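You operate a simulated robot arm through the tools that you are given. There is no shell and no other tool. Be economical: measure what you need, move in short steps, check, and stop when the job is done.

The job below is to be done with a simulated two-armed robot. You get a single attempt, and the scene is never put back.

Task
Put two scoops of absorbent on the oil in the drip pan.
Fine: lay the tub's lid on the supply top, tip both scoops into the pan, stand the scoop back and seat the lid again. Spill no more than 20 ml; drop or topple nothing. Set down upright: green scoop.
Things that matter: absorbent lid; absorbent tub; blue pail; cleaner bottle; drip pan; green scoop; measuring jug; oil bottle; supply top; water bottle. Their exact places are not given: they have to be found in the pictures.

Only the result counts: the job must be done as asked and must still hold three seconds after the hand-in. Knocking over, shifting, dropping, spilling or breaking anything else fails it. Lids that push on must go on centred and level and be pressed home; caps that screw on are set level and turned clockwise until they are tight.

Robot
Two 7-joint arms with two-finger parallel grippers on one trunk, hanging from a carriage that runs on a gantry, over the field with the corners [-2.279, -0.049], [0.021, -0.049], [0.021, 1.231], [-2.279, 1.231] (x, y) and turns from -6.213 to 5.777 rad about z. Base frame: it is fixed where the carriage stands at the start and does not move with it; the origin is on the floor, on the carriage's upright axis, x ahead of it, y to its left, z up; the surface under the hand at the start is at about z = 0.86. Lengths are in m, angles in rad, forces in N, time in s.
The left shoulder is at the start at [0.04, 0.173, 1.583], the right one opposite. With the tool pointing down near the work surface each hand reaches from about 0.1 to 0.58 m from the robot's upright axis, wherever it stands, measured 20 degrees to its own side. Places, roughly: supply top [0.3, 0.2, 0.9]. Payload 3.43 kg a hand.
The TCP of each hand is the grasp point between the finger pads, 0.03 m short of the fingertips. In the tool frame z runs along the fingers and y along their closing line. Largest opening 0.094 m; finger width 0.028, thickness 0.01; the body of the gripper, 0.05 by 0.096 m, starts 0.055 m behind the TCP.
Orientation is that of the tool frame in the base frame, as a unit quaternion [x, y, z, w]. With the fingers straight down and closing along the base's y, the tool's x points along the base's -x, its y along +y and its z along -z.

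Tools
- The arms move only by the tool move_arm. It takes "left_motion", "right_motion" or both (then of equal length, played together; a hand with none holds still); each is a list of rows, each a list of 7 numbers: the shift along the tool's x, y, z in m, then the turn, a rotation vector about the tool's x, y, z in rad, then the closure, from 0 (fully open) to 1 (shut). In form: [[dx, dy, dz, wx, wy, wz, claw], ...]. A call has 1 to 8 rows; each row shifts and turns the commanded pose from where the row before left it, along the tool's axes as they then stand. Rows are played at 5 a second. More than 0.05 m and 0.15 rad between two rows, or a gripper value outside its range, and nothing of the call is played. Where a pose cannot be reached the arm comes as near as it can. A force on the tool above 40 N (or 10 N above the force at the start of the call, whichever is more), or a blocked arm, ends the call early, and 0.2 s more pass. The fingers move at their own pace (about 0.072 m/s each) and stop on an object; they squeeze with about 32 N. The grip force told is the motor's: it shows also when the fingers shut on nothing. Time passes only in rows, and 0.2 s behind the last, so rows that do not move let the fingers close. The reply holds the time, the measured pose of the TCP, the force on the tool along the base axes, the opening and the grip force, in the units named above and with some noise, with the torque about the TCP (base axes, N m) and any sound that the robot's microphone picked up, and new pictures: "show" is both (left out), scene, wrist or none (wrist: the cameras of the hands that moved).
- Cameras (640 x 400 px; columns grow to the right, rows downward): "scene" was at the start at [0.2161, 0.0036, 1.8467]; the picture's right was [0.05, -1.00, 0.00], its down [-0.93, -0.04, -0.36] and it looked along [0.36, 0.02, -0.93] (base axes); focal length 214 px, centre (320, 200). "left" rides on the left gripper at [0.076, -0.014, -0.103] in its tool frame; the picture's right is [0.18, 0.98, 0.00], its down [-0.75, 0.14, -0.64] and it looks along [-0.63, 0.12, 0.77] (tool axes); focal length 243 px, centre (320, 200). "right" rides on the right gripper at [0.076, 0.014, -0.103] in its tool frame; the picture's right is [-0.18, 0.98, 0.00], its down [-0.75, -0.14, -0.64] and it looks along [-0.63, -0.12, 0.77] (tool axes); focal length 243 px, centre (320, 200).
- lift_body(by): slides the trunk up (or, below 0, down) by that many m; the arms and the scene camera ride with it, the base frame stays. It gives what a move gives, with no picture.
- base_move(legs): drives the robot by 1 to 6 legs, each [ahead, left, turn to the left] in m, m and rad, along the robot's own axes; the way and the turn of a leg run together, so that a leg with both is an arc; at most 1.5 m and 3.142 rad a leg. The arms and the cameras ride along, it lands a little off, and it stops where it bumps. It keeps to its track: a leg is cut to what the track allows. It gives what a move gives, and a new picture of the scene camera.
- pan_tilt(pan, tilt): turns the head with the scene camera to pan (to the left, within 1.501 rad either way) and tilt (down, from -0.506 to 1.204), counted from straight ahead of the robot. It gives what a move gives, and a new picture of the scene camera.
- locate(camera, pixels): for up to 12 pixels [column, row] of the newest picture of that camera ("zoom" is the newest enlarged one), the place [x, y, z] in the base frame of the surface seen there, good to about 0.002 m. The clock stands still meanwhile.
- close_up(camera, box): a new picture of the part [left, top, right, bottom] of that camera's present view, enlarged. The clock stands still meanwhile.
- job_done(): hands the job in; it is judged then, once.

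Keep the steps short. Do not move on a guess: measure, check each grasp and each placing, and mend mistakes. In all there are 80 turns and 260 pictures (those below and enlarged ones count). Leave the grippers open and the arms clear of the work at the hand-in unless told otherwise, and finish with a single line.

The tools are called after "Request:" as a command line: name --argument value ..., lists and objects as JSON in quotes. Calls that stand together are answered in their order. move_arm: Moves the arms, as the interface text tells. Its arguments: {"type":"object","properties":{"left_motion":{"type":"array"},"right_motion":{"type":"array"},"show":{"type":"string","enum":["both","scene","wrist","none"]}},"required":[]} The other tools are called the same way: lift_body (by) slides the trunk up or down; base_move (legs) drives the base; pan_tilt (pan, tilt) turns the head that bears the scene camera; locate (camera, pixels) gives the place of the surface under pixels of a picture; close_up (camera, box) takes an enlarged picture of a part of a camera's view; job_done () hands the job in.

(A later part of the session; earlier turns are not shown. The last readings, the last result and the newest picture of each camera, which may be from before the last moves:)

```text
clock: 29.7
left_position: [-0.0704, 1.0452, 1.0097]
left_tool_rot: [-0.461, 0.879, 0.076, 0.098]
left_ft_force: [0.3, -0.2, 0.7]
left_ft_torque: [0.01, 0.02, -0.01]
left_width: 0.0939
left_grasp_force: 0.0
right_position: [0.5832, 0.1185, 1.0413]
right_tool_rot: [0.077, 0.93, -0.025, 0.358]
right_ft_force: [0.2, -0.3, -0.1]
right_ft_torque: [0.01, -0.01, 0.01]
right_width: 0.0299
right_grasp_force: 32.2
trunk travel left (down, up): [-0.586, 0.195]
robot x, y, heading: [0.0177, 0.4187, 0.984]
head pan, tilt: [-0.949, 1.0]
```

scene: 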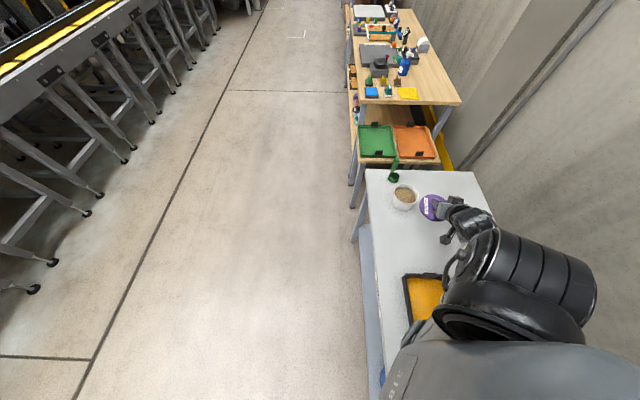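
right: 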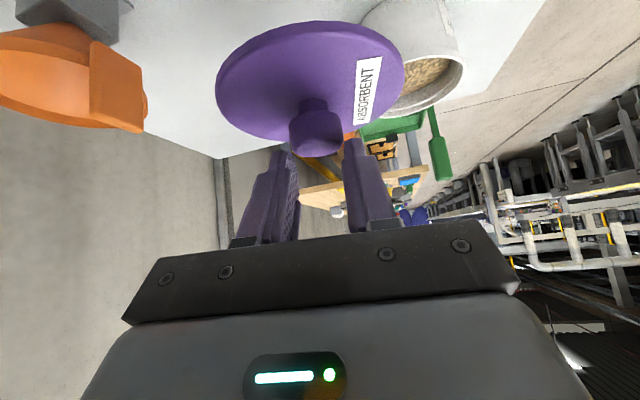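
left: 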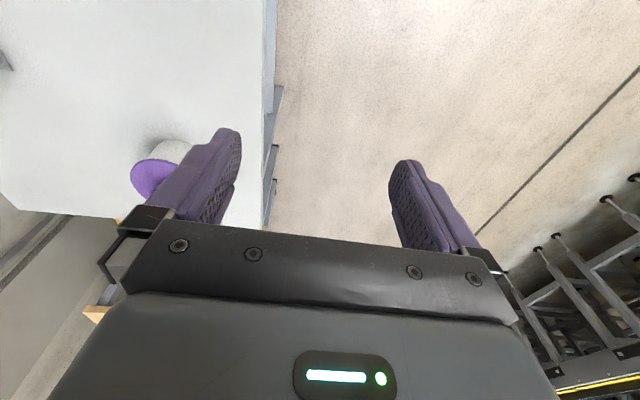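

The lid is level again and over clear tabletop. I'll descend in steps, watching the force.

Request:
move_arm --right_motion '[[0.0134, 0, 0.0148, 0, 0, 0, 1], [0.0134, 0, 0.0148, 0, 0, 0, 1], [0.0134, 0, 0.0148, 0, 0, 0, 1], [0.0134, 0, 0.0148, 0, 0, 0, 1], [0.0134, 0, 0.0148, 0, 0, 0, 1], [0.004, 0, 0.0044, 0, 0, 0, 1], [0, 0, 0, 0, 0, 0, 1]]' --show "wrist"

```text
clock: 31.3
left_position: [-0.0692, 1.0462, 1.009]
left_tool_rot: [-0.462, 0.878, 0.076, 0.098]
left_ft_force: [-0.3, 0.4, -0.6]
left_ft_torque: [-0.01, -0.03, -0.01]
left_width: 0.0941
left_grasp_force: 0.1
right_position: [0.5888, 0.1203, 0.9403]
right_tool_rot: [0.074, 0.928, -0.024, 0.363]
right_ft_force: [-0.1, -0.5, 0.2]
right_ft_torque: [0.01, -0.03, -0.01]
right_width: 0.0299
right_grasp_force: 32.6
trunk travel left (down, up): [-0.586, 0.195]
robot x, y, heading: [0.0141, 0.4166, 0.985]
head pan, tilt: [-0.949, 1.0]
```

right: 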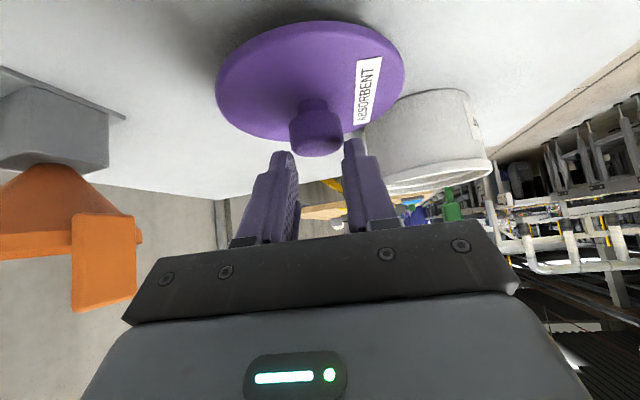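

Request:
move_arm --right_motion '[[0.0054, 0, 0.0059, 0, 0, 0, 1], [0.0054, 0, 0.0059, 0, 0, 0, 1], [0.0054, 0, 0.0059, 0, 0, 0, 1], [0.0027, 0, 0.003, 0, 0, 0, 1], [0.002, 0, 0.0022, 0, 0, 0, 1], [0, 0, 0, 0, 0, 0, 1]]' --show "wrist"

```text
clock: 32.7
left_position: [-0.068, 1.0446, 1.0094]
left_tool_rot: [-0.463, 0.878, 0.076, 0.099]
left_ft_force: [0.2, -0.4, -0.1]
left_ft_torque: [0.0, 0.0, 0.0]
left_width: 0.094
left_grasp_force: 0.0
right_position: [0.5859, 0.1191, 0.9074]
right_tool_rot: [0.074, 0.93, -0.025, 0.36]
right_ft_force: [6.7, 3.8, 22.0]
right_ft_torque: [-0.16, -0.47, 0.04]
right_width: 0.03
right_grasp_force: 32.6
trunk travel left (down, up): [-0.586, 0.195]
robot x, y, heading: [0.0152, 0.4184, 0.984]
head pan, tilt: [-0.949, 1.0]
```

right: 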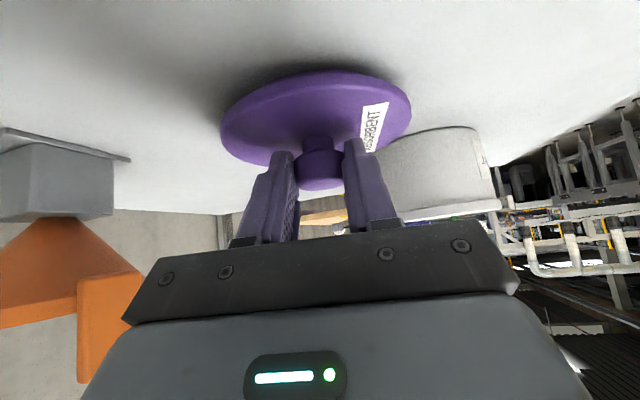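

Contact at 22 N, so the lid is on the table. I'll relax, open, and back off along the fingers.

Request:
move_arm --right_motion '[[-0.0009, 0, -0.001, 0, 0, 0, 1], [0, 0, 0, 0, 0, 0, 0.4], [0, 0, 0, 0, 0, 0, 0], [0, 0, 0, 0, 0, 0, 0], [0, 0, -0.02, 0, 0, 0, 0], [-0.01, 0, -0.04, 0, 0, 0, 0], [-0.01, 0, -0.04, 0, 0, 0, 0], [0, 0, 0, 0, 0, 0, 0]]' --show "both"

```text
clock: 34.7
left_position: [-0.0694, 1.0449, 1.0095]
left_tool_rot: [-0.461, 0.879, 0.075, 0.098]
left_ft_force: [-0.2, -0.3, 0.0]
left_ft_torque: [0.0, 0.01, 0.02]
left_width: 0.0939
left_grasp_force: 0.1
right_position: [0.5853, 0.135, 1.032]
right_tool_rot: [0.04, 0.913, -0.025, 0.404]
right_ft_force: [-0.8, -0.2, 0.4]
right_ft_torque: [0.01, 0.02, 0.01]
right_width: 0.094
right_grasp_force: 0.1
trunk travel left (down, up): [-0.586, 0.195]
robot x, y, heading: [0.012, 0.414, 0.984]
head pan, tilt: [-0.949, 1.0]
stopped in row 8 (right hand): the arm was blocked; the commanded pose is now the measured one
```

scene: 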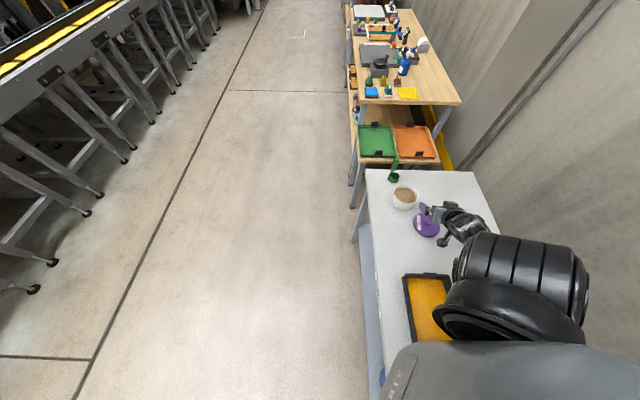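
right: 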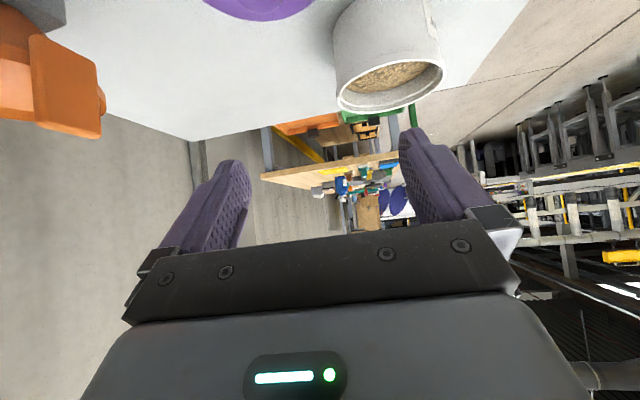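

The lid lies on the table. I'll measure the open tub and the lid's resting place from the scene view.

Request:
close_up --camera "scene" --box '[370, 150, 466, 250]'

```text
4.00 times, centred on (418, 200) of scene
```

zoom: 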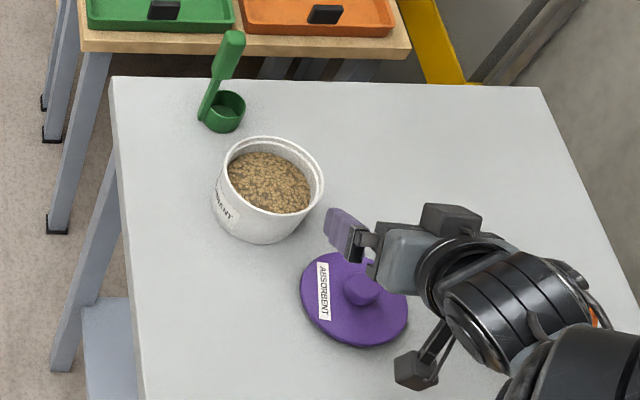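

Request:
locate --camera "zoom" --pixels '[[270, 137], [320, 190], [228, 185], [268, 210], [265, 180], [290, 195], [250, 160], [362, 285], [303, 290], [407, 310], [414, 368], [226, 85]]'

```text
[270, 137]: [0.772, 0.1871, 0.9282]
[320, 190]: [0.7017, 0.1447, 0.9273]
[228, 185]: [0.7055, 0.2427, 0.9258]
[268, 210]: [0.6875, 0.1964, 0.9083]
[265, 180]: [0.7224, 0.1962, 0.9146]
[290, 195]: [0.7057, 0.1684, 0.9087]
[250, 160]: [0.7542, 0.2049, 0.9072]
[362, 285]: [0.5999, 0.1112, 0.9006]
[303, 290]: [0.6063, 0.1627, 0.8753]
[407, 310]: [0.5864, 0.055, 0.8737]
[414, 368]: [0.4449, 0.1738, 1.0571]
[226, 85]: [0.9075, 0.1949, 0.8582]
```

Tub rim is z 0.928, absorbent surface about 0.908–0.915, centre (0.72, 0.191). Next is the scoop. I'll move out to a pre-grasp beside its handle with the hand pitched to about 20° and yaw about −30°.

Request:
move_arm --right_motion '[[-0.0195, 0.0267, 0.0216, 0.052, -0.064, 0.047, 0], [-0.0168, 0.0287, 0.0214, 0.055, -0.064, 0.043, 0], [-0.0142, 0.0305, 0.0207, 0.058, -0.064, 0.04, 0], [-0.0118, 0.0322, 0.0196, 0.06, -0.064, 0.036, 0], [-0.0094, 0.0337, 0.0184, 0.062, -0.064, 0.032, 0], [-0.0073, 0.035, 0.0167, 0.064, -0.064, 0.028, 0], [0, 0, 0, 0, 0, 0, 0], [0, 0, 0, 0, 0, 0, 0]]' --show "both"

```text
clock: 36.5
left_position: [-0.0712, 1.0466, 1.0107]
left_tool_rot: [-0.462, 0.878, 0.075, 0.099]
left_ft_force: [0.2, -0.2, 0.2]
left_ft_torque: [0.03, 0.03, 0.0]
left_width: 0.0939
left_grasp_force: 0.0
right_position: [0.7744, 0.2767, 1.0272]
right_tool_rot: [0.208, 0.793, -0.147, 0.554]
right_ft_force: [1.0, 0.2, -0.1]
right_ft_torque: [0.02, 0.02, -0.01]
right_width: 0.0939
right_grasp_force: 0.0
trunk travel left (down, up): [-0.586, 0.195]
robot x, y, heading: [0.0171, 0.4166, 0.983]
head pan, tilt: [-0.949, 1.0]
```

scene: 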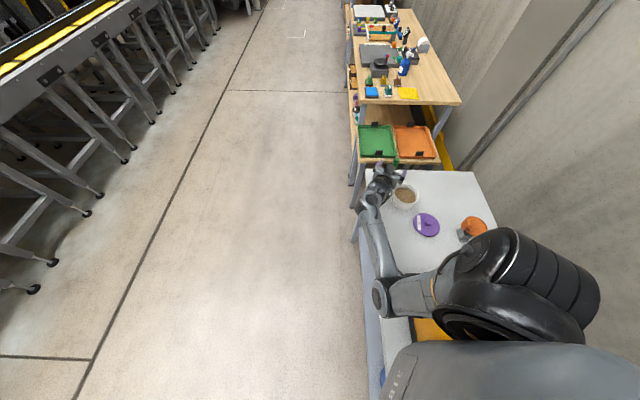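
right: 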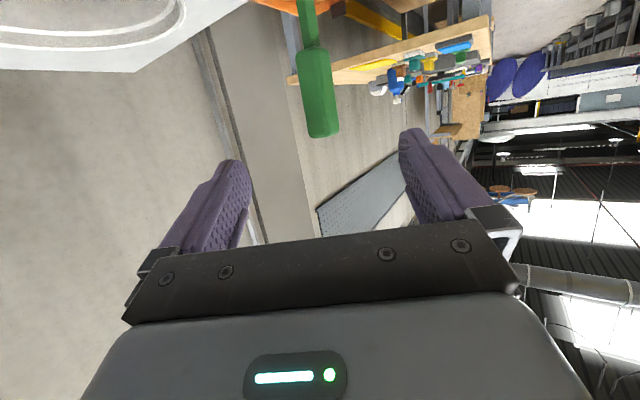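

Excellent alignment, with pitch 20° and yaw −30°. I'll measure the scoop handle in this view.

Request:
locate --camera "right" --pixels '[[318, 95], [318, 125], [304, 90], [332, 90], [315, 55], [306, 20]]'

Request:
close_up --camera "right" --box '[240, 0, 400, 150]'

```text
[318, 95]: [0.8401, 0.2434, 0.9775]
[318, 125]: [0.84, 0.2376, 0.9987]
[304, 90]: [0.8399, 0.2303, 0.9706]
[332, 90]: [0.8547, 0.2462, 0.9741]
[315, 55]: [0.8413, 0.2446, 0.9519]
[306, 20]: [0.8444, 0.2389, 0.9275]
```

```text
2.67 times, centred on (320, 75) of right
```

zoom: 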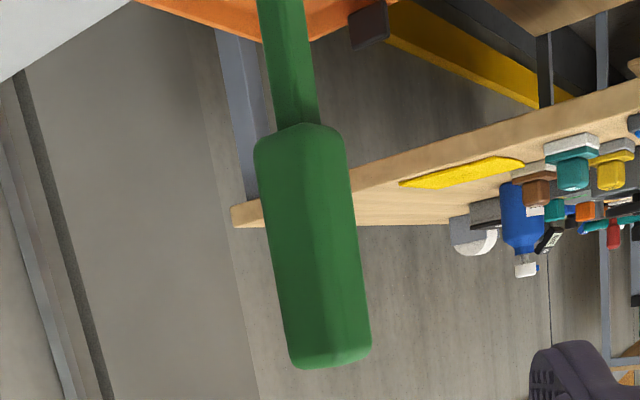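

The grip block is square to the base axes, so a yaw of 0 will close on flat faces. I'll reorient to yaw 0, pitch 30° at about the same place.

Request:
move_arm --right_motion '[[-0.0023, -0.0075, 0.0028, -0.0987, 0.035, -0.036, 0], [-0.0021, -0.0078, 0.002, -0.0974, 0.035, -0.039, 0], [-0.0018, -0.008, 0.0011, -0.096, 0.035, -0.043, 0], [-0.0015, -0.0082, 0.0003, -0.0944, 0.035, -0.046, 0], [-0.0011, -0.0082, -0.0005, -0.0927, 0.035, -0.049, 0], [0, 0, 0, 0, 0, 0, 0], [0, 0, 0, 0, 0, 0, 0]]' --show "wrist"

Request:
close_up --camera "right" --box '[240, 0, 400, 150]'

```text
clock: 38.1
left_position: [-0.0693, 1.0463, 1.0096]
left_tool_rot: [-0.462, 0.878, 0.075, 0.098]
left_ft_force: [0.4, 0.8, -0.7]
left_ft_torque: [0.01, -0.03, 0.02]
left_width: 0.0941
left_grasp_force: 0.1
right_position: [0.7696, 0.2356, 1.0328]
right_tool_rot: [-0.002, 0.866, 0.006, 0.499]
right_ft_force: [1.0, 0.3, 0.0]
right_ft_torque: [-0.01, 0.0, -0.01]
right_width: 0.0937
right_grasp_force: 0.1
trunk travel left (down, up): [-0.586, 0.195]
robot x, y, heading: [0.0145, 0.4142, 0.983]
head pan, tilt: [-0.949, 1.0]
```

right: 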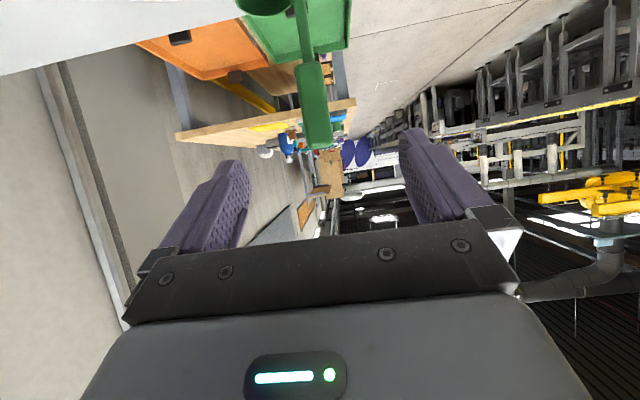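

```text
2.67 times, centred on (320, 75) of right
```

zoom: 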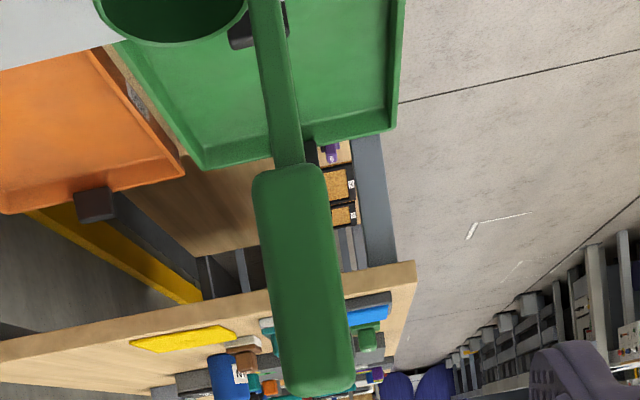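

Request:
locate --camera "zoom" --pixels '[[262, 200], [325, 200], [300, 180], [300, 290], [276, 360], [350, 360], [315, 392], [285, 150], [270, 60]]'

```text
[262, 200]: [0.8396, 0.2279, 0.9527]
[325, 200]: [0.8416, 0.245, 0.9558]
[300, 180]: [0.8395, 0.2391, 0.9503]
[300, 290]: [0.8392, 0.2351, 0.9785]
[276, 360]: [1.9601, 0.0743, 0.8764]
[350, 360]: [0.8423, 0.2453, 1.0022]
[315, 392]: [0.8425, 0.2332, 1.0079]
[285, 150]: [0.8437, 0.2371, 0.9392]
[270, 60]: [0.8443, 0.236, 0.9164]
```

The grip block spans y 0.2275–0.2455 with its front face at x 0.839. I'll advance straight onto it, close, and check.

Request:
move_arm --right_motion '[[0.0006, 0.0003, 0.023, 0, 0, 0, 0], [0.0006, 0.0003, 0.023, 0, 0, 0, 0], [0.0005, 0.0002, 0.023, 0, 0, 0, 0], [0.0005, 0.0002, 0.0228, 0, 0, 0, 0], [0, 0, 0, 0, 0, 0, 0], [0, 0, 0, 0, 0, 0, 0]]' --show "wrist"

```text
clock: 39.5
left_position: [-0.0706, 1.046, 1.0103]
left_tool_rot: [-0.462, 0.878, 0.075, 0.097]
left_ft_force: [0.1, 0.1, 0.1]
left_ft_torque: [0.0, 0.0, -0.03]
left_width: 0.0941
left_grasp_force: 0.2
right_position: [0.8481, 0.2373, 0.9872]
right_tool_rot: [-0.002, 0.867, 0.006, 0.499]
right_ft_force: [-0.5, -0.2, 0.1]
right_ft_torque: [0.01, 0.0, 0.0]
right_width: 0.094
right_grasp_force: 0.0
trunk travel left (down, up): [-0.586, 0.195]
robot x, y, heading: [0.0145, 0.4202, 0.982]
head pan, tilt: [-0.949, 1.0]
```

right: 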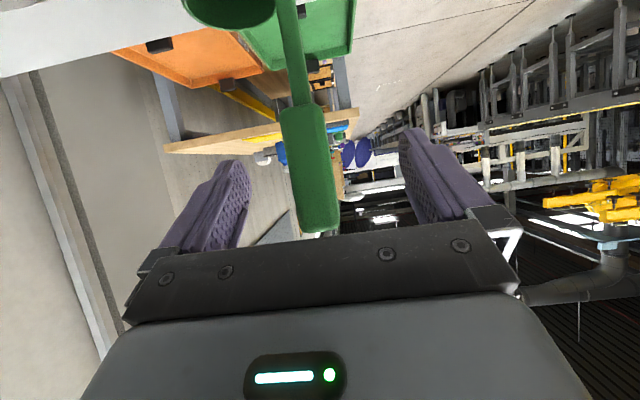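

The handle is between the fingers. Closing, then lifting a little.

Request:
move_arm --right_motion '[[0, 0, 0, 0, 0, 0, 0.5], [0, 0, 0, 0, 0, 0, 1], [0, 0, 0, 0, 0, 0, 1], [0, 0, 0, 0, 0, 0, 1], [0, 0, 0, 0, 0, 0, 1], [0, 0, 0, 0, 0, 0, 1]]' --show "wrist"

Request:
move_arm --right_motion '[[-0.0087, 0, -0.005, 0, 0, 0, 1], [-0.0173, 0, -0.01, 0, 0, 0, 1], [-0.026, 0, -0.015, 0, 0, 0, 1], [-0.026, 0, -0.015, 0, 0, 0, 1], [0, 0, 0, 0, 0, 0, 1], [0, 0, 0, 0, 0, 0, 1]]' --show "both"

```text
clock: 40.9
left_position: [-0.0703, 1.0457, 1.0108]
left_tool_rot: [-0.462, 0.878, 0.076, 0.098]
left_ft_force: [-0.2, 0.9, -0.1]
left_ft_torque: [-0.04, -0.01, 0.02]
left_width: 0.0937
left_grasp_force: 0.1
right_position: [0.8473, 0.2373, 0.9866]
right_tool_rot: [-0.002, 0.866, 0.006, 0.5]
right_ft_force: [-0.7, -0.1, 0.3]
right_ft_torque: [-0.04, -0.01, -0.01]
right_width: 0.0256
right_grasp_force: 32.1
trunk travel left (down, up): [-0.586, 0.195]
robot x, y, heading: [0.0191, 0.4159, 0.98]
head pan, tilt: [-0.949, 1.0]
```

right: 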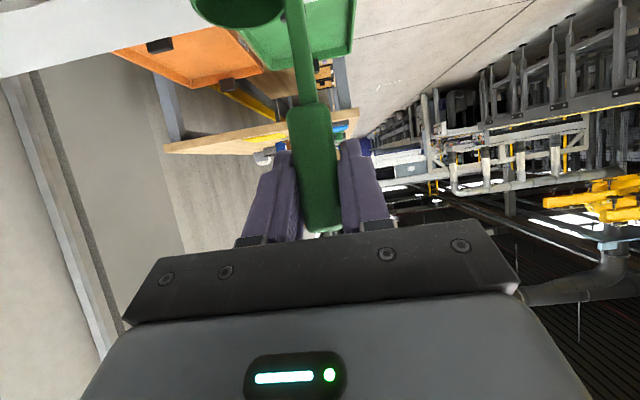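

```text
clock: 42.3
left_position: [-0.0694, 1.0458, 1.011]
left_tool_rot: [-0.462, 0.878, 0.076, 0.098]
left_ft_force: [0.1, 0.1, -0.1]
left_ft_torque: [0.01, -0.02, -0.01]
left_width: 0.094
left_grasp_force: 0.1
right_position: [0.8475, 0.2377, 1.0775]
right_tool_rot: [-0.003, 0.866, 0.007, 0.5]
right_ft_force: [-0.1, -0.6, -0.8]
right_ft_torque: [-0.03, 0.03, 0.0]
right_width: 0.0253
right_grasp_force: 31.9
trunk travel left (down, up): [-0.586, 0.195]
robot x, y, heading: [0.0134, 0.4163, 0.984]
head pan, tilt: [-0.949, 1.0]
```

scene: 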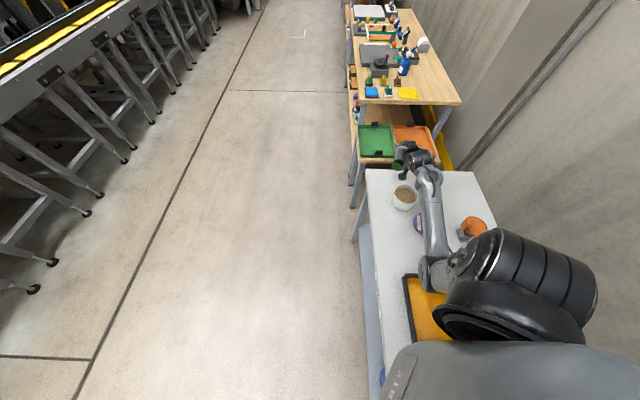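
right: 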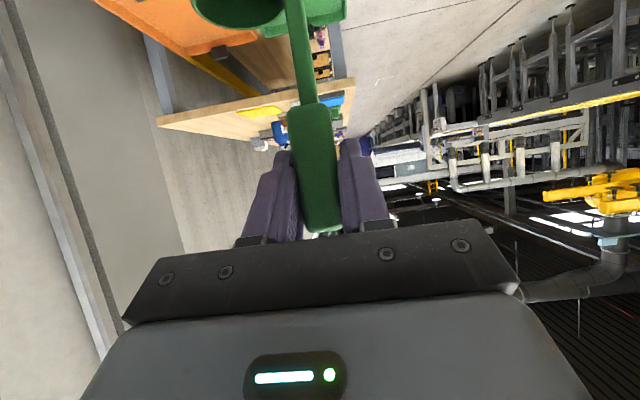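

The scoop is held firmly. I'll carry it above the tub while rolling it 40° about x, so the mouth faces −y ready to dig.

Request:
move_arm --right_motion '[[0.0095, -0.0173, -0.0245, -0.07, 0, 0.121, 1], [0.0075, -0.0166, -0.0257, -0.07, 0, 0.121, 1], [0.0056, -0.0155, -0.0268, -0.07, 0, 0.121, 1], [0.0037, -0.0142, -0.0279, -0.07, 0, 0.121, 1], [0.0021, -0.0126, -0.0288, -0.07, 0, 0.121, 1], [0, 0, 0, 0, 0, 0, 1], [0, 0, 0, 0, 0, 0, 1]]' --show "both"

Request:
close_up --camera "scene" --box '[370, 140, 466, 240]'

```text
clock: 43.9
left_position: [-0.0705, 1.0462, 1.0101]
left_tool_rot: [-0.462, 0.878, 0.075, 0.099]
left_ft_force: [0.1, 0.5, 0.3]
left_ft_torque: [0.01, -0.03, -0.01]
left_width: 0.094
left_grasp_force: 0.0
right_position: [0.7206, 0.1501, 1.0952]
right_tool_rot: [0.17, 0.814, 0.303, 0.467]
right_ft_force: [1.3, -0.6, -0.8]
right_ft_torque: [-0.01, -0.04, 0.02]
right_width: 0.0259
right_grasp_force: 32.6
trunk travel left (down, up): [-0.586, 0.195]
robot x, y, heading: [0.0161, 0.4161, 0.982]
head pan, tilt: [-0.949, 1.0]
```

scene: 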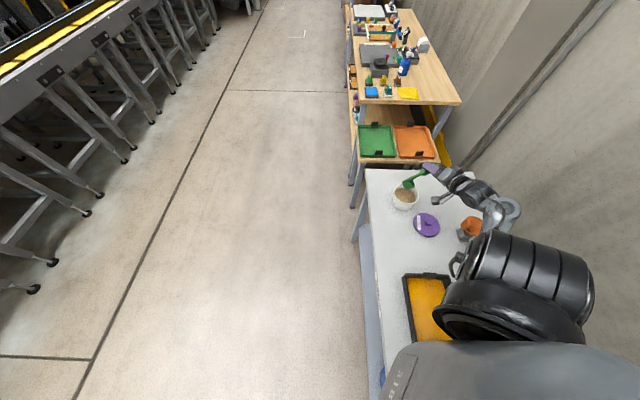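
right: 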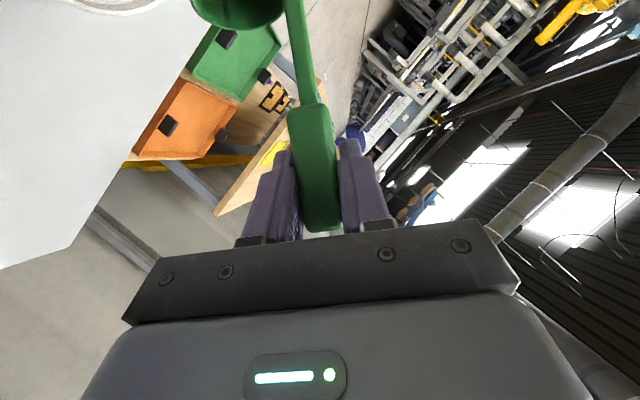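

```text
4.00 times, centred on (418, 190) of scene
```

zoom: 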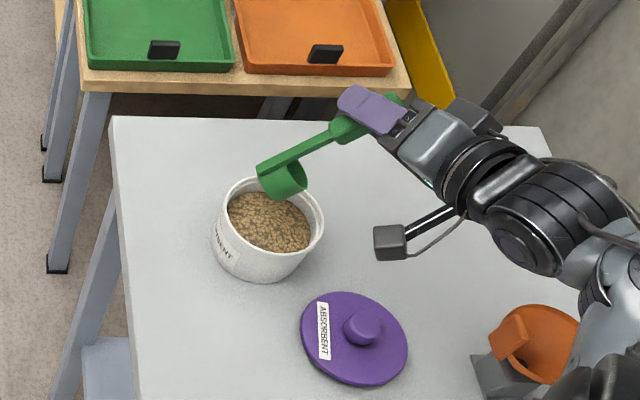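

The cup hangs above the tub, mouth tilted. I'll check that the elbow and the camera box clear the jug and the table.

Request:
locate --camera "zoom" --pixels '[[390, 240], [510, 225], [610, 250], [590, 320], [540, 335], [525, 320], [285, 180], [262, 172], [300, 190], [620, 380]]'

```text
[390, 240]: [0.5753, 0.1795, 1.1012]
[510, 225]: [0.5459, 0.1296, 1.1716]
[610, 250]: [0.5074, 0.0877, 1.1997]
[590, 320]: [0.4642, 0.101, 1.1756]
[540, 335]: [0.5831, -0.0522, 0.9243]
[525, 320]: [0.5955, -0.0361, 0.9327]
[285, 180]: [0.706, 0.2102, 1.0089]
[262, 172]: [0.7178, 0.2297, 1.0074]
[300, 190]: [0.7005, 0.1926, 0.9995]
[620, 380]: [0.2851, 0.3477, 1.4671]
```

All clear. Plunging down into the absorbent in steps.

Request:
move_arm --right_motion '[[0.0164, -0.0163, 0.0096, 0, 0, 0, 1], [0.0164, -0.0163, 0.0096, 0, 0, 0, 1], [0.0085, -0.0085, 0.005, 0, 0, 0, 1], [0.0085, -0.0085, 0.005, 0, 0, 0, 1], [0.0066, -0.0065, 0.0038, 0, 0, 0, 1], [0.0066, -0.0065, 0.0038, 0, 0, 0, 1], [0, 0, 0, 0, 0, 0, 1]]' --show "scene"

Request:
close_up --camera "scene" --box '[370, 140, 466, 240]'

```text
clock: 45.5
left_position: [-0.0706, 1.0457, 1.0093]
left_tool_rot: [-0.462, 0.878, 0.076, 0.098]
left_ft_force: [0.3, -0.7, -0.6]
left_ft_torque: [0.0, -0.04, 0.0]
left_width: 0.0939
left_grasp_force: 0.1
right_position: [0.7182, 0.1503, 0.9998]
right_tool_rot: [0.169, 0.814, 0.302, 0.467]
right_ft_force: [-0.6, -0.5, -1.2]
right_ft_torque: [-0.04, 0.02, 0.0]
right_width: 0.0257
right_grasp_force: 32.3
trunk travel left (down, up): [-0.586, 0.195]
robot x, y, heading: [0.0165, 0.4188, 0.981]
head pan, tilt: [-0.949, 1.0]
```

scene: 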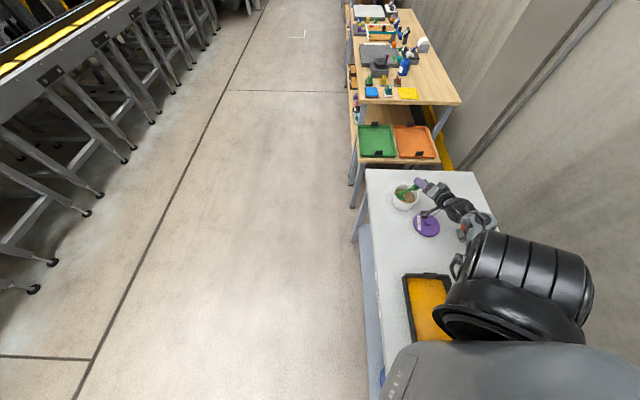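

```text
4.00 times, centred on (418, 190) of scene
```

zoom: 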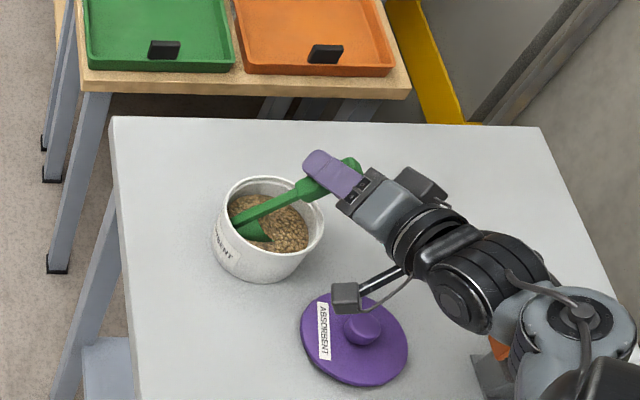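

No resistance, and the cup is in the absorbent. I'll swing it level through the material.

Request:
move_arm --right_motion '[[0.0031, 0.0106, 0.0018, 0.07, 0, -0.121, 1], [0.0018, 0.0109, 0.0011, 0.07, 0, -0.121, 1], [0.0037, 0.0095, 0.0021, 0.07, 0, -0.121, 1], [0.0058, 0.0089, 0.0034, 0.07, 0, -0.121, 1], [0.0047, 0.0097, 0.0027, 0.07, 0, -0.121, 1], [0, 0, 0, 0, 0, 0, 1], [0, 0, 0, 0, 0, 0, 1]]' --show "none"

Request:
close_up --camera "scene" --box '[370, 140, 466, 240]'

```text
clock: 47.1
left_position: [-0.07, 1.0456, 1.0095]
left_tool_rot: [-0.462, 0.878, 0.075, 0.098]
left_ft_force: [-0.2, 0.1, -0.8]
left_ft_torque: [0.01, 0.0, 0.01]
left_width: 0.0941
left_grasp_force: 0.1
right_position: [0.7179, 0.2002, 0.9993]
right_tool_rot: [-0.001, 0.866, 0.005, 0.5]
right_ft_force: [1.3, -0.3, -2.2]
right_ft_torque: [-0.01, -0.02, -0.01]
right_width: 0.0258
right_grasp_force: 32.1
trunk travel left (down, up): [-0.586, 0.195]
robot x, y, heading: [0.0173, 0.4163, 0.985]
head pan, tilt: [-0.949, 1.0]
```

```text
4.00 times, centred on (418, 190) of scene
```

zoom: 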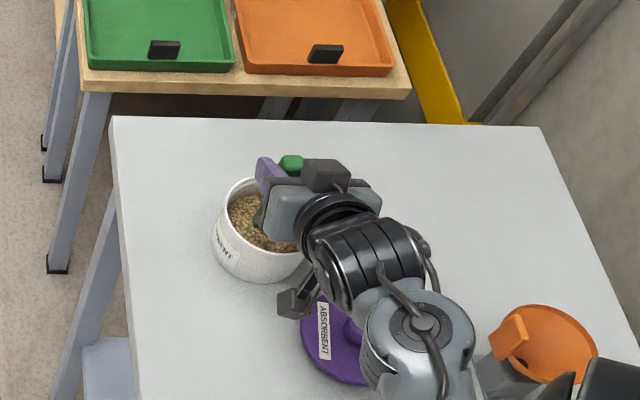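

Force is now −2.2 N in z, consistent with a fill. I'll raise it straight up and look.

Request:
move_arm --right_motion '[[-0.0104, 0, -0.006, 0, 0, 0, 1], [-0.013, 0, -0.0075, 0, 0, 0, 1], [-0.0173, 0, -0.01, 0, 0, 0, 1], [-0.0217, 0, -0.0125, 0, 0, 0, 1], [-0.0217, 0, -0.0125, 0, 0, 0, 1], [0, 0, 0, 0, 0, 0, 1], [0, 0, 0, 0, 0, 0, 1]]' --show "wrist"

Request:
close_up --camera "scene" --box '[370, 140, 466, 240]'

```text
clock: 48.7
left_position: [-0.0686, 1.0456, 1.0092]
left_tool_rot: [-0.462, 0.878, 0.075, 0.098]
left_ft_force: [0.4, 0.1, -0.3]
left_ft_torque: [0.0, -0.02, 0.03]
left_width: 0.0941
left_grasp_force: 0.1
right_position: [0.7176, 0.2011, 1.0951]
right_tool_rot: [-0.001, 0.866, 0.005, 0.499]
right_ft_force: [0.7, 0.1, -0.5]
right_ft_torque: [-0.01, -0.01, 0.01]
right_width: 0.0259
right_grasp_force: 31.1
trunk travel left (down, up): [-0.586, 0.195]
robot x, y, heading: [0.0176, 0.4151, 0.985]
head pan, tilt: [-0.949, 1.0]
```

right: 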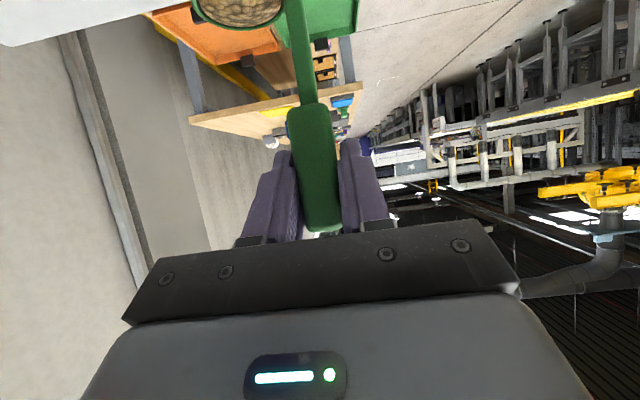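

```text
4.00 times, centred on (418, 190) of scene
```

zoom: 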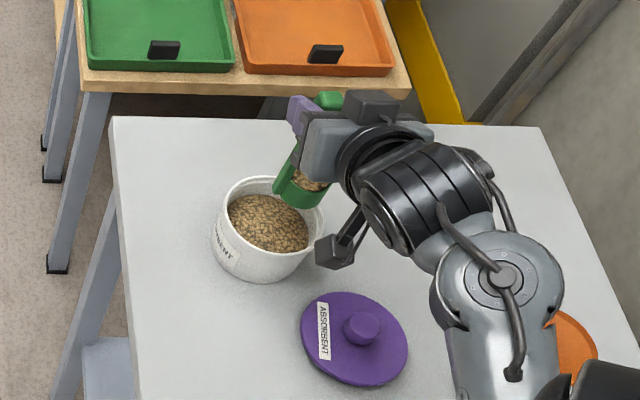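

The cup is full. To reach the pan I'll translate the base about 0.45 m in −x with the arm held. I'll raise the trunk 0.15 first for clearance and check the left-side rack distance.

Request:
locate --camera "scene" --pixels '[[35, 290], [90, 215], [30, 240], [440, 310], [410, 278], [450, 276], [415, 340]]'

Request:
lift_body --by 0.15

```text
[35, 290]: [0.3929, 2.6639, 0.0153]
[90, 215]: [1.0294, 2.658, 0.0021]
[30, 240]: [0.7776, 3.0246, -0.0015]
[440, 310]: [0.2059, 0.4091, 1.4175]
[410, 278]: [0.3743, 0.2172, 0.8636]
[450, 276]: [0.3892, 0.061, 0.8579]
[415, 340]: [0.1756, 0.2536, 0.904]
```

```text
clock: 50.5
left_position: [-0.0707, 1.0449, 1.161]
left_tool_rot: [-0.462, 0.878, 0.076, 0.098]
left_ft_force: [0.1, 0.3, 0.5]
left_ft_torque: [-0.02, -0.01, 0.03]
left_width: 0.0939
left_grasp_force: 0.1
right_position: [0.7177, 0.1997, 1.2445]
right_tool_rot: [-0.002, 0.866, 0.006, 0.499]
right_ft_force: [-0.3, 0.8, -0.3]
right_ft_torque: [0.03, -0.03, 0.0]
right_width: 0.0258
right_grasp_force: 32.1
trunk travel left (down, up): [-0.736, 0.045]
robot x, y, heading: [0.0156, 0.4164, 0.981]
head pan, tilt: [-0.949, 1.0]
```

Racks are 1.6 m away. Driving −0.445 m in world x.

Request:
base_move --legs '[[-0.247, 0.37, 0]]'

Request:
lift_body --by -0.12

Request:
close_up --camera "scene" --box '[340, 120, 500, 240]'

```text
clock: 53.2
left_position: [-0.509, 1.0507, 1.1603]
left_tool_rot: [-0.459, 0.88, 0.074, 0.098]
left_ft_force: [0.5, 0.1, -0.5]
left_ft_torque: [0.02, -0.02, 0.01]
left_width: 0.094
left_grasp_force: 0.1
right_position: [0.2747, 0.2011, 1.245]
right_tool_rot: [0.001, 0.866, 0.004, 0.499]
right_ft_force: [-0.3, 0.3, -0.4]
right_ft_torque: [0.03, -0.01, 0.0]
right_width: 0.0257
right_grasp_force: 32.0
trunk travel left (down, up): [-0.736, 0.045]
robot x, y, heading: [-0.4215, 0.4226, 0.981]
head pan, tilt: [-0.949, 1.0]
```

scene: 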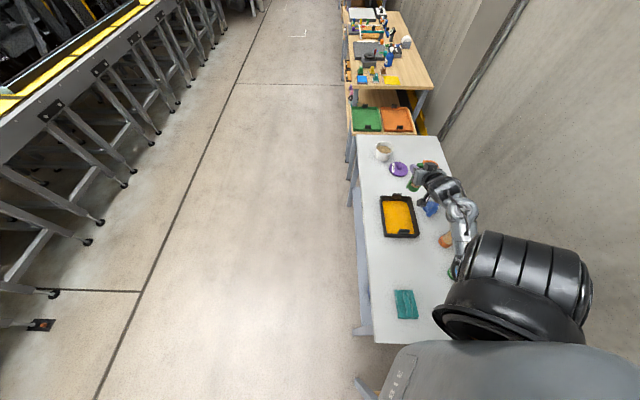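

```text
clock: 54.7
left_position: [-0.5073, 1.0492, 1.0408]
left_tool_rot: [-0.458, 0.88, 0.076, 0.098]
left_ft_force: [0.8, 0.0, -0.1]
left_ft_torque: [0.0, 0.01, 0.03]
left_width: 0.0938
left_grasp_force: 0.0
right_position: [0.2755, 0.2007, 1.1256]
right_tool_rot: [0.001, 0.867, 0.005, 0.499]
right_ft_force: [-0.1, 0.1, -0.9]
right_ft_torque: [0.03, 0.03, 0.03]
right_width: 0.0259
right_grasp_force: 32.4
trunk travel left (down, up): [-0.616, 0.165]
robot x, y, heading: [-0.4271, 0.4203, 0.982]
head pan, tilt: [-0.949, 1.0]
```

```text
3.33 times, centred on (420, 180) of scene
```

zoom: 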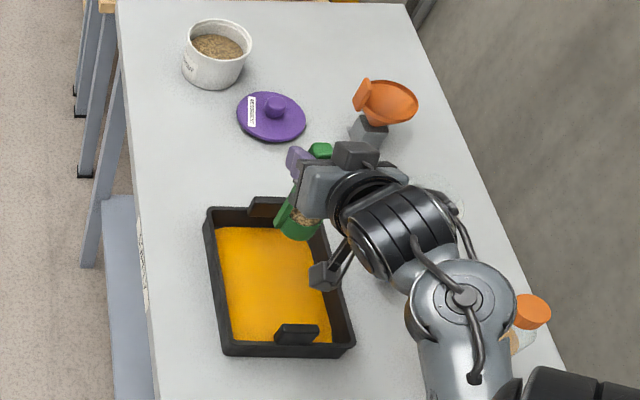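

The cup is above the pan, with TCP (0.2755, 0.2007, 1.1256). Before pouring I'll check the heights of neighbours near the hand: the blue pail and the bottle.

Request:
close_up --camera "scene" --box '[380, 150, 500, 290]'

```text
2.86 times, centred on (440, 220) of scene
```

zoom: 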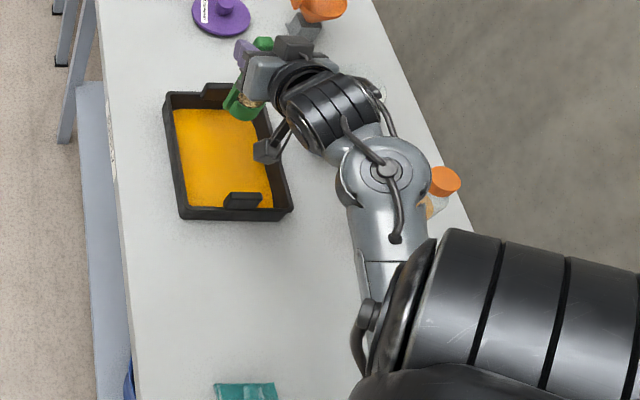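

Request:
locate --camera "zoom" --pixels '[[445, 180], [432, 205], [388, 180], [370, 230], [400, 240], [372, 300], [170, 92], [182, 215], [290, 205], [212, 88], [325, 110], [268, 150]]'

```text
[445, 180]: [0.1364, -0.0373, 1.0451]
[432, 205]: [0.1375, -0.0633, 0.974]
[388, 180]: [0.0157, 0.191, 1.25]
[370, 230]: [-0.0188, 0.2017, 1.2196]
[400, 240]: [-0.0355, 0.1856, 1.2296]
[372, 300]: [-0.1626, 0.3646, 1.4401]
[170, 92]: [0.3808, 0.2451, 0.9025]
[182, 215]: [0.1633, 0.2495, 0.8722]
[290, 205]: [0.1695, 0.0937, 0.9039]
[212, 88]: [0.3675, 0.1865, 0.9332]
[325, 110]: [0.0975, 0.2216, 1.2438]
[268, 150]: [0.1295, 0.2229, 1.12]
```

The pan spans y 0.094–0.247 with rim z 0.904, and the elbow is well above the bottle. I'll roll the scoop in two parts, keeping the lip over y≈0.185. First part, to about 64°.

Request:
move_arm --right_motion '[[0.0061, 0, 0.0035, -0.07, 0, 0.121, 1], [0.006, -0.001, 0.0035, -0.07, 0, 0.121, 1], [0.0028, -0.0141, 0.0016, -0.07, 0, 0.121, 1], [0, -0.0174, 0, -0.07, 0, 0.121, 1], [-0.0017, -0.0164, -0.001, -0.07, 0, 0.121, 1], [-0.0031, -0.0152, -0.0018, -0.07, 0, 0.121, 1], [-0.0049, -0.0146, -0.0029, -0.07, 0, 0.121, 1], [-0.0052, -0.0125, -0.003, -0.07, 0, 0.121, 1]]' --show "scene"

Request:
close_up --camera "scene" --box '[360, 150, 500, 260]'

```text
clock: 56.5
left_position: [-0.5071, 1.0506, 1.0403]
left_tool_rot: [-0.458, 0.88, 0.075, 0.098]
left_ft_force: [0.6, -0.6, -0.4]
left_ft_torque: [0.02, 0.0, 0.02]
left_width: 0.0939
left_grasp_force: 0.1
right_position: [0.2752, 0.1175, 1.0687]
right_tool_rot: [0.265, 0.732, 0.464, 0.422]
right_ft_force: [0.4, -0.4, -0.4]
right_ft_torque: [-0.01, -0.02, 0.02]
right_width: 0.026
right_grasp_force: 32.2
trunk travel left (down, up): [-0.616, 0.165]
robot x, y, heading: [-0.4221, 0.4205, 0.984]
head pan, tilt: [-0.949, 1.0]
```

scene: 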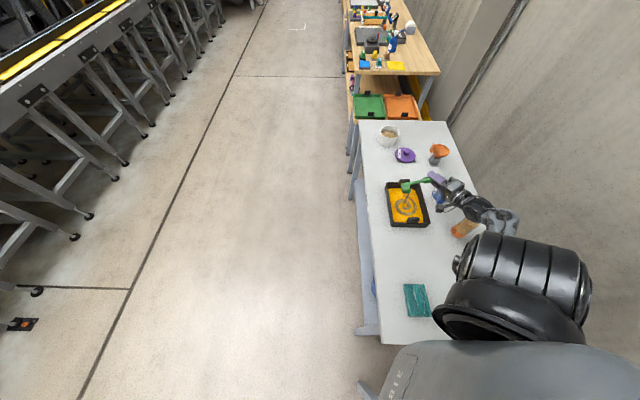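

```text
3.64 times, centred on (430, 205) of scene
```

zoom: 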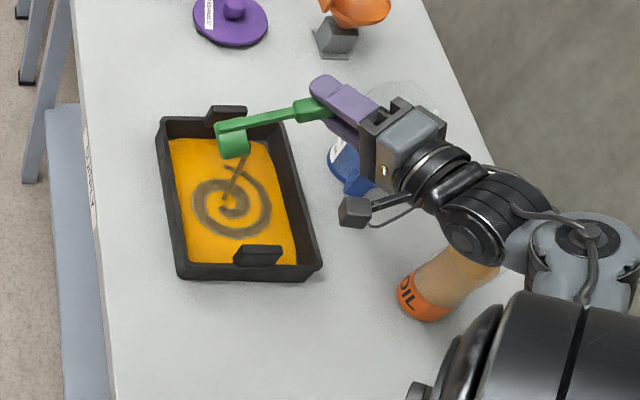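

The absorbent streams into the pan. I'll check the wrist's clearance to the oil bottle before going further.

Request:
locate --camera "zoom" --pixels '[[470, 235], [500, 260], [445, 265], [480, 275], [350, 212], [410, 170], [385, 95], [355, 180], [345, 150]]'

```text
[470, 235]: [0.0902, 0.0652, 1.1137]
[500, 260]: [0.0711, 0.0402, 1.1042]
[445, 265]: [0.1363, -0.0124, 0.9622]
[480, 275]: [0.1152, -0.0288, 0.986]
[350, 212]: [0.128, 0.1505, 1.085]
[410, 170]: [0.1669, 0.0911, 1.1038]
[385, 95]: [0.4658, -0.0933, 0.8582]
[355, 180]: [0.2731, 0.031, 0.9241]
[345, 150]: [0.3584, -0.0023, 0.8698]
```

If I kept rolling on this line the wrist would swing low toward the oil bottle. Instead I'll yaw the hand −40° about the cup lip, which carries the wrist away from the bottle, and then finish the roll.

Request:
move_arm --right_motion '[[0.0053, 0.0003, -0.0079, 0.052, -0.126, 0.03, 1], [0.0053, 0.0003, -0.0079, 0.052, -0.126, 0.03, 1], [0.0053, 0.0003, -0.0079, 0.052, -0.126, 0.03, 1], [0.0053, 0.0003, -0.0079, 0.052, -0.126, 0.03, 1], [0.0053, 0.0003, -0.0079, 0.052, -0.126, 0.03, 1], [0, 0, 0, 0, 0, 0, 1]]' --show "scene"

Request:
close_up --camera "scene" --box '[360, 150, 500, 260]'

```text
clock: 57.9
left_position: [-0.5074, 1.0502, 1.0407]
left_tool_rot: [-0.459, 0.879, 0.075, 0.098]
left_ft_force: [-0.1, -0.7, -0.8]
left_ft_torque: [-0.05, 0.03, 0.0]
left_width: 0.0938
left_grasp_force: 0.0
right_position: [0.2326, 0.1301, 1.0732]
right_tool_rot: [0.496, 0.598, 0.29, 0.559]
right_ft_force: [-0.6, 0.1, -1.4]
right_ft_torque: [-0.02, 0.07, 0.0]
right_width: 0.0256
right_grasp_force: 31.6
trunk travel left (down, up): [-0.616, 0.165]
robot x, y, heading: [-0.4258, 0.4214, 0.976]
head pan, tilt: [-0.949, 1.0]
```

scene: 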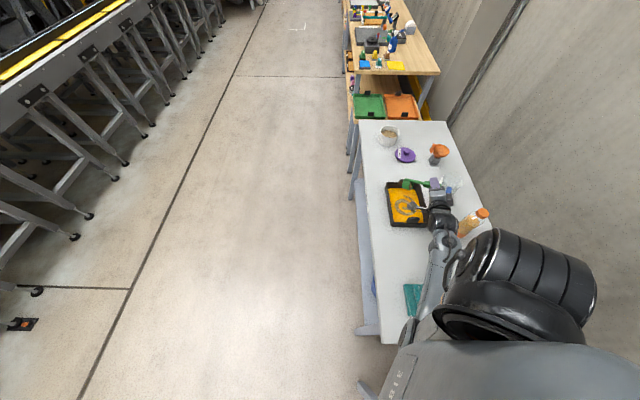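

```text
3.64 times, centred on (430, 205) of scene
```

zoom: 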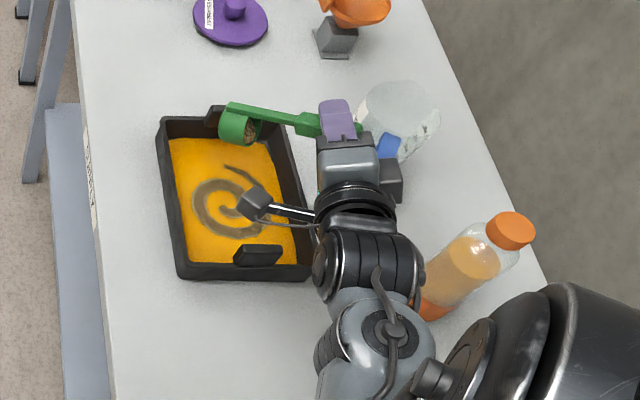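

The bottle is untouched and the wrist is clear. Finishing the roll to about 128°.

Request:
move_arm --right_motion '[[-0.0081, -0.0084, -0.0047, -0.07, 0, 0.121, 1], [-0.0065, -0.0061, -0.0037, -0.07, 0, 0.121, 1], [-0.0068, -0.0014, -0.0039, -0.07, 0, 0.121, 1], [-0.0052, -0.0002, -0.003, -0.07, 0, 0.121, 1], [-0.0035, 0.0004, -0.002, -0.07, 0, 0.121, 1], [-0.0016, 0.0005, -0.001, -0.07, 0, 0.121, 1], [0, 0, 0, -0.07, 0, 0.121, 1], [0, 0, 0, 0, 0, 0, 1]]' --show "scene"

Request:
close_up --camera "scene" --box '[360, 150, 500, 260]'

```text
clock: 59.7
left_position: [-0.508, 1.0507, 1.04]
left_tool_rot: [-0.459, 0.88, 0.076, 0.098]
left_ft_force: [0.3, -0.4, 0.1]
left_ft_torque: [-0.02, 0.03, 0.0]
left_width: 0.094
left_grasp_force: 0.1
right_position: [0.2045, 0.1024, 1.0594]
right_tool_rot: [0.554, 0.256, 0.623, 0.489]
right_ft_force: [0.0, -0.3, -0.5]
right_ft_torque: [-0.05, 0.04, 0.01]
right_width: 0.0256
right_grasp_force: 31.9
trunk travel left (down, up): [-0.616, 0.165]
robot x, y, heading: [-0.4272, 0.4223, 0.98]
head pan, tilt: [-0.949, 1.0]
```

scene: 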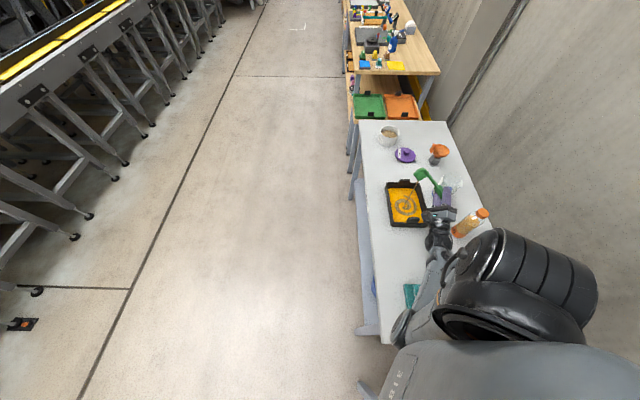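

```text
3.64 times, centred on (430, 205) of scene
```

zoom: 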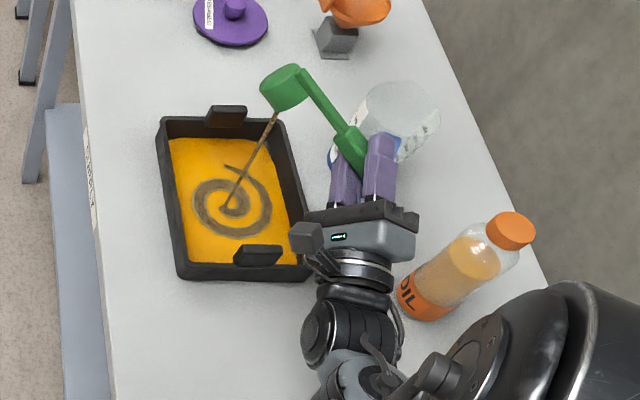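

Streaming into the pan. I'll add a little more roll and hold so it empties completely.

Request:
move_arm --right_motion '[[0, 0, 0, -0.06, 0, 0.104, 1], [0, 0, 0, -0.06, 0, 0.104, 1], [0, 0, 0, 0, 0, 0, 1], [0, 0, 0, 0, 0, 0, 1], [0, 0, 0, 0, 0, 0, 1], [0, 0, 0, 0, 0, 0, 1], [0, 0, 0, 0, 0, 0, 1], [0, 0, 0, 0, 0, 0, 1]]' --show "none"

Request:
close_up --camera "scene" --box '[360, 150, 500, 260]'

```text
clock: 61.5
left_position: [-0.5079, 1.0512, 1.039]
left_tool_rot: [-0.459, 0.88, 0.076, 0.098]
left_ft_force: [0.8, 0.3, 0.8]
left_ft_torque: [-0.02, 0.0, 0.02]
left_width: 0.094
left_grasp_force: 0.1
right_position: [0.2039, 0.1022, 1.0592]
right_tool_rot: [0.547, 0.159, 0.685, 0.454]
right_ft_force: [0.2, 0.3, -0.7]
right_ft_torque: [-0.01, 0.05, 0.04]
right_width: 0.0253
right_grasp_force: 31.6
trunk travel left (down, up): [-0.616, 0.165]
robot x, y, heading: [-0.427, 0.425, 0.978]
head pan, tilt: [-0.949, 1.0]
```

```text
3.64 times, centred on (430, 205) of scene
```

zoom: 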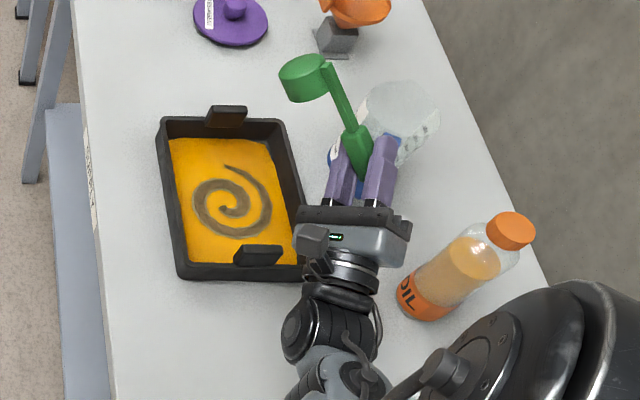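

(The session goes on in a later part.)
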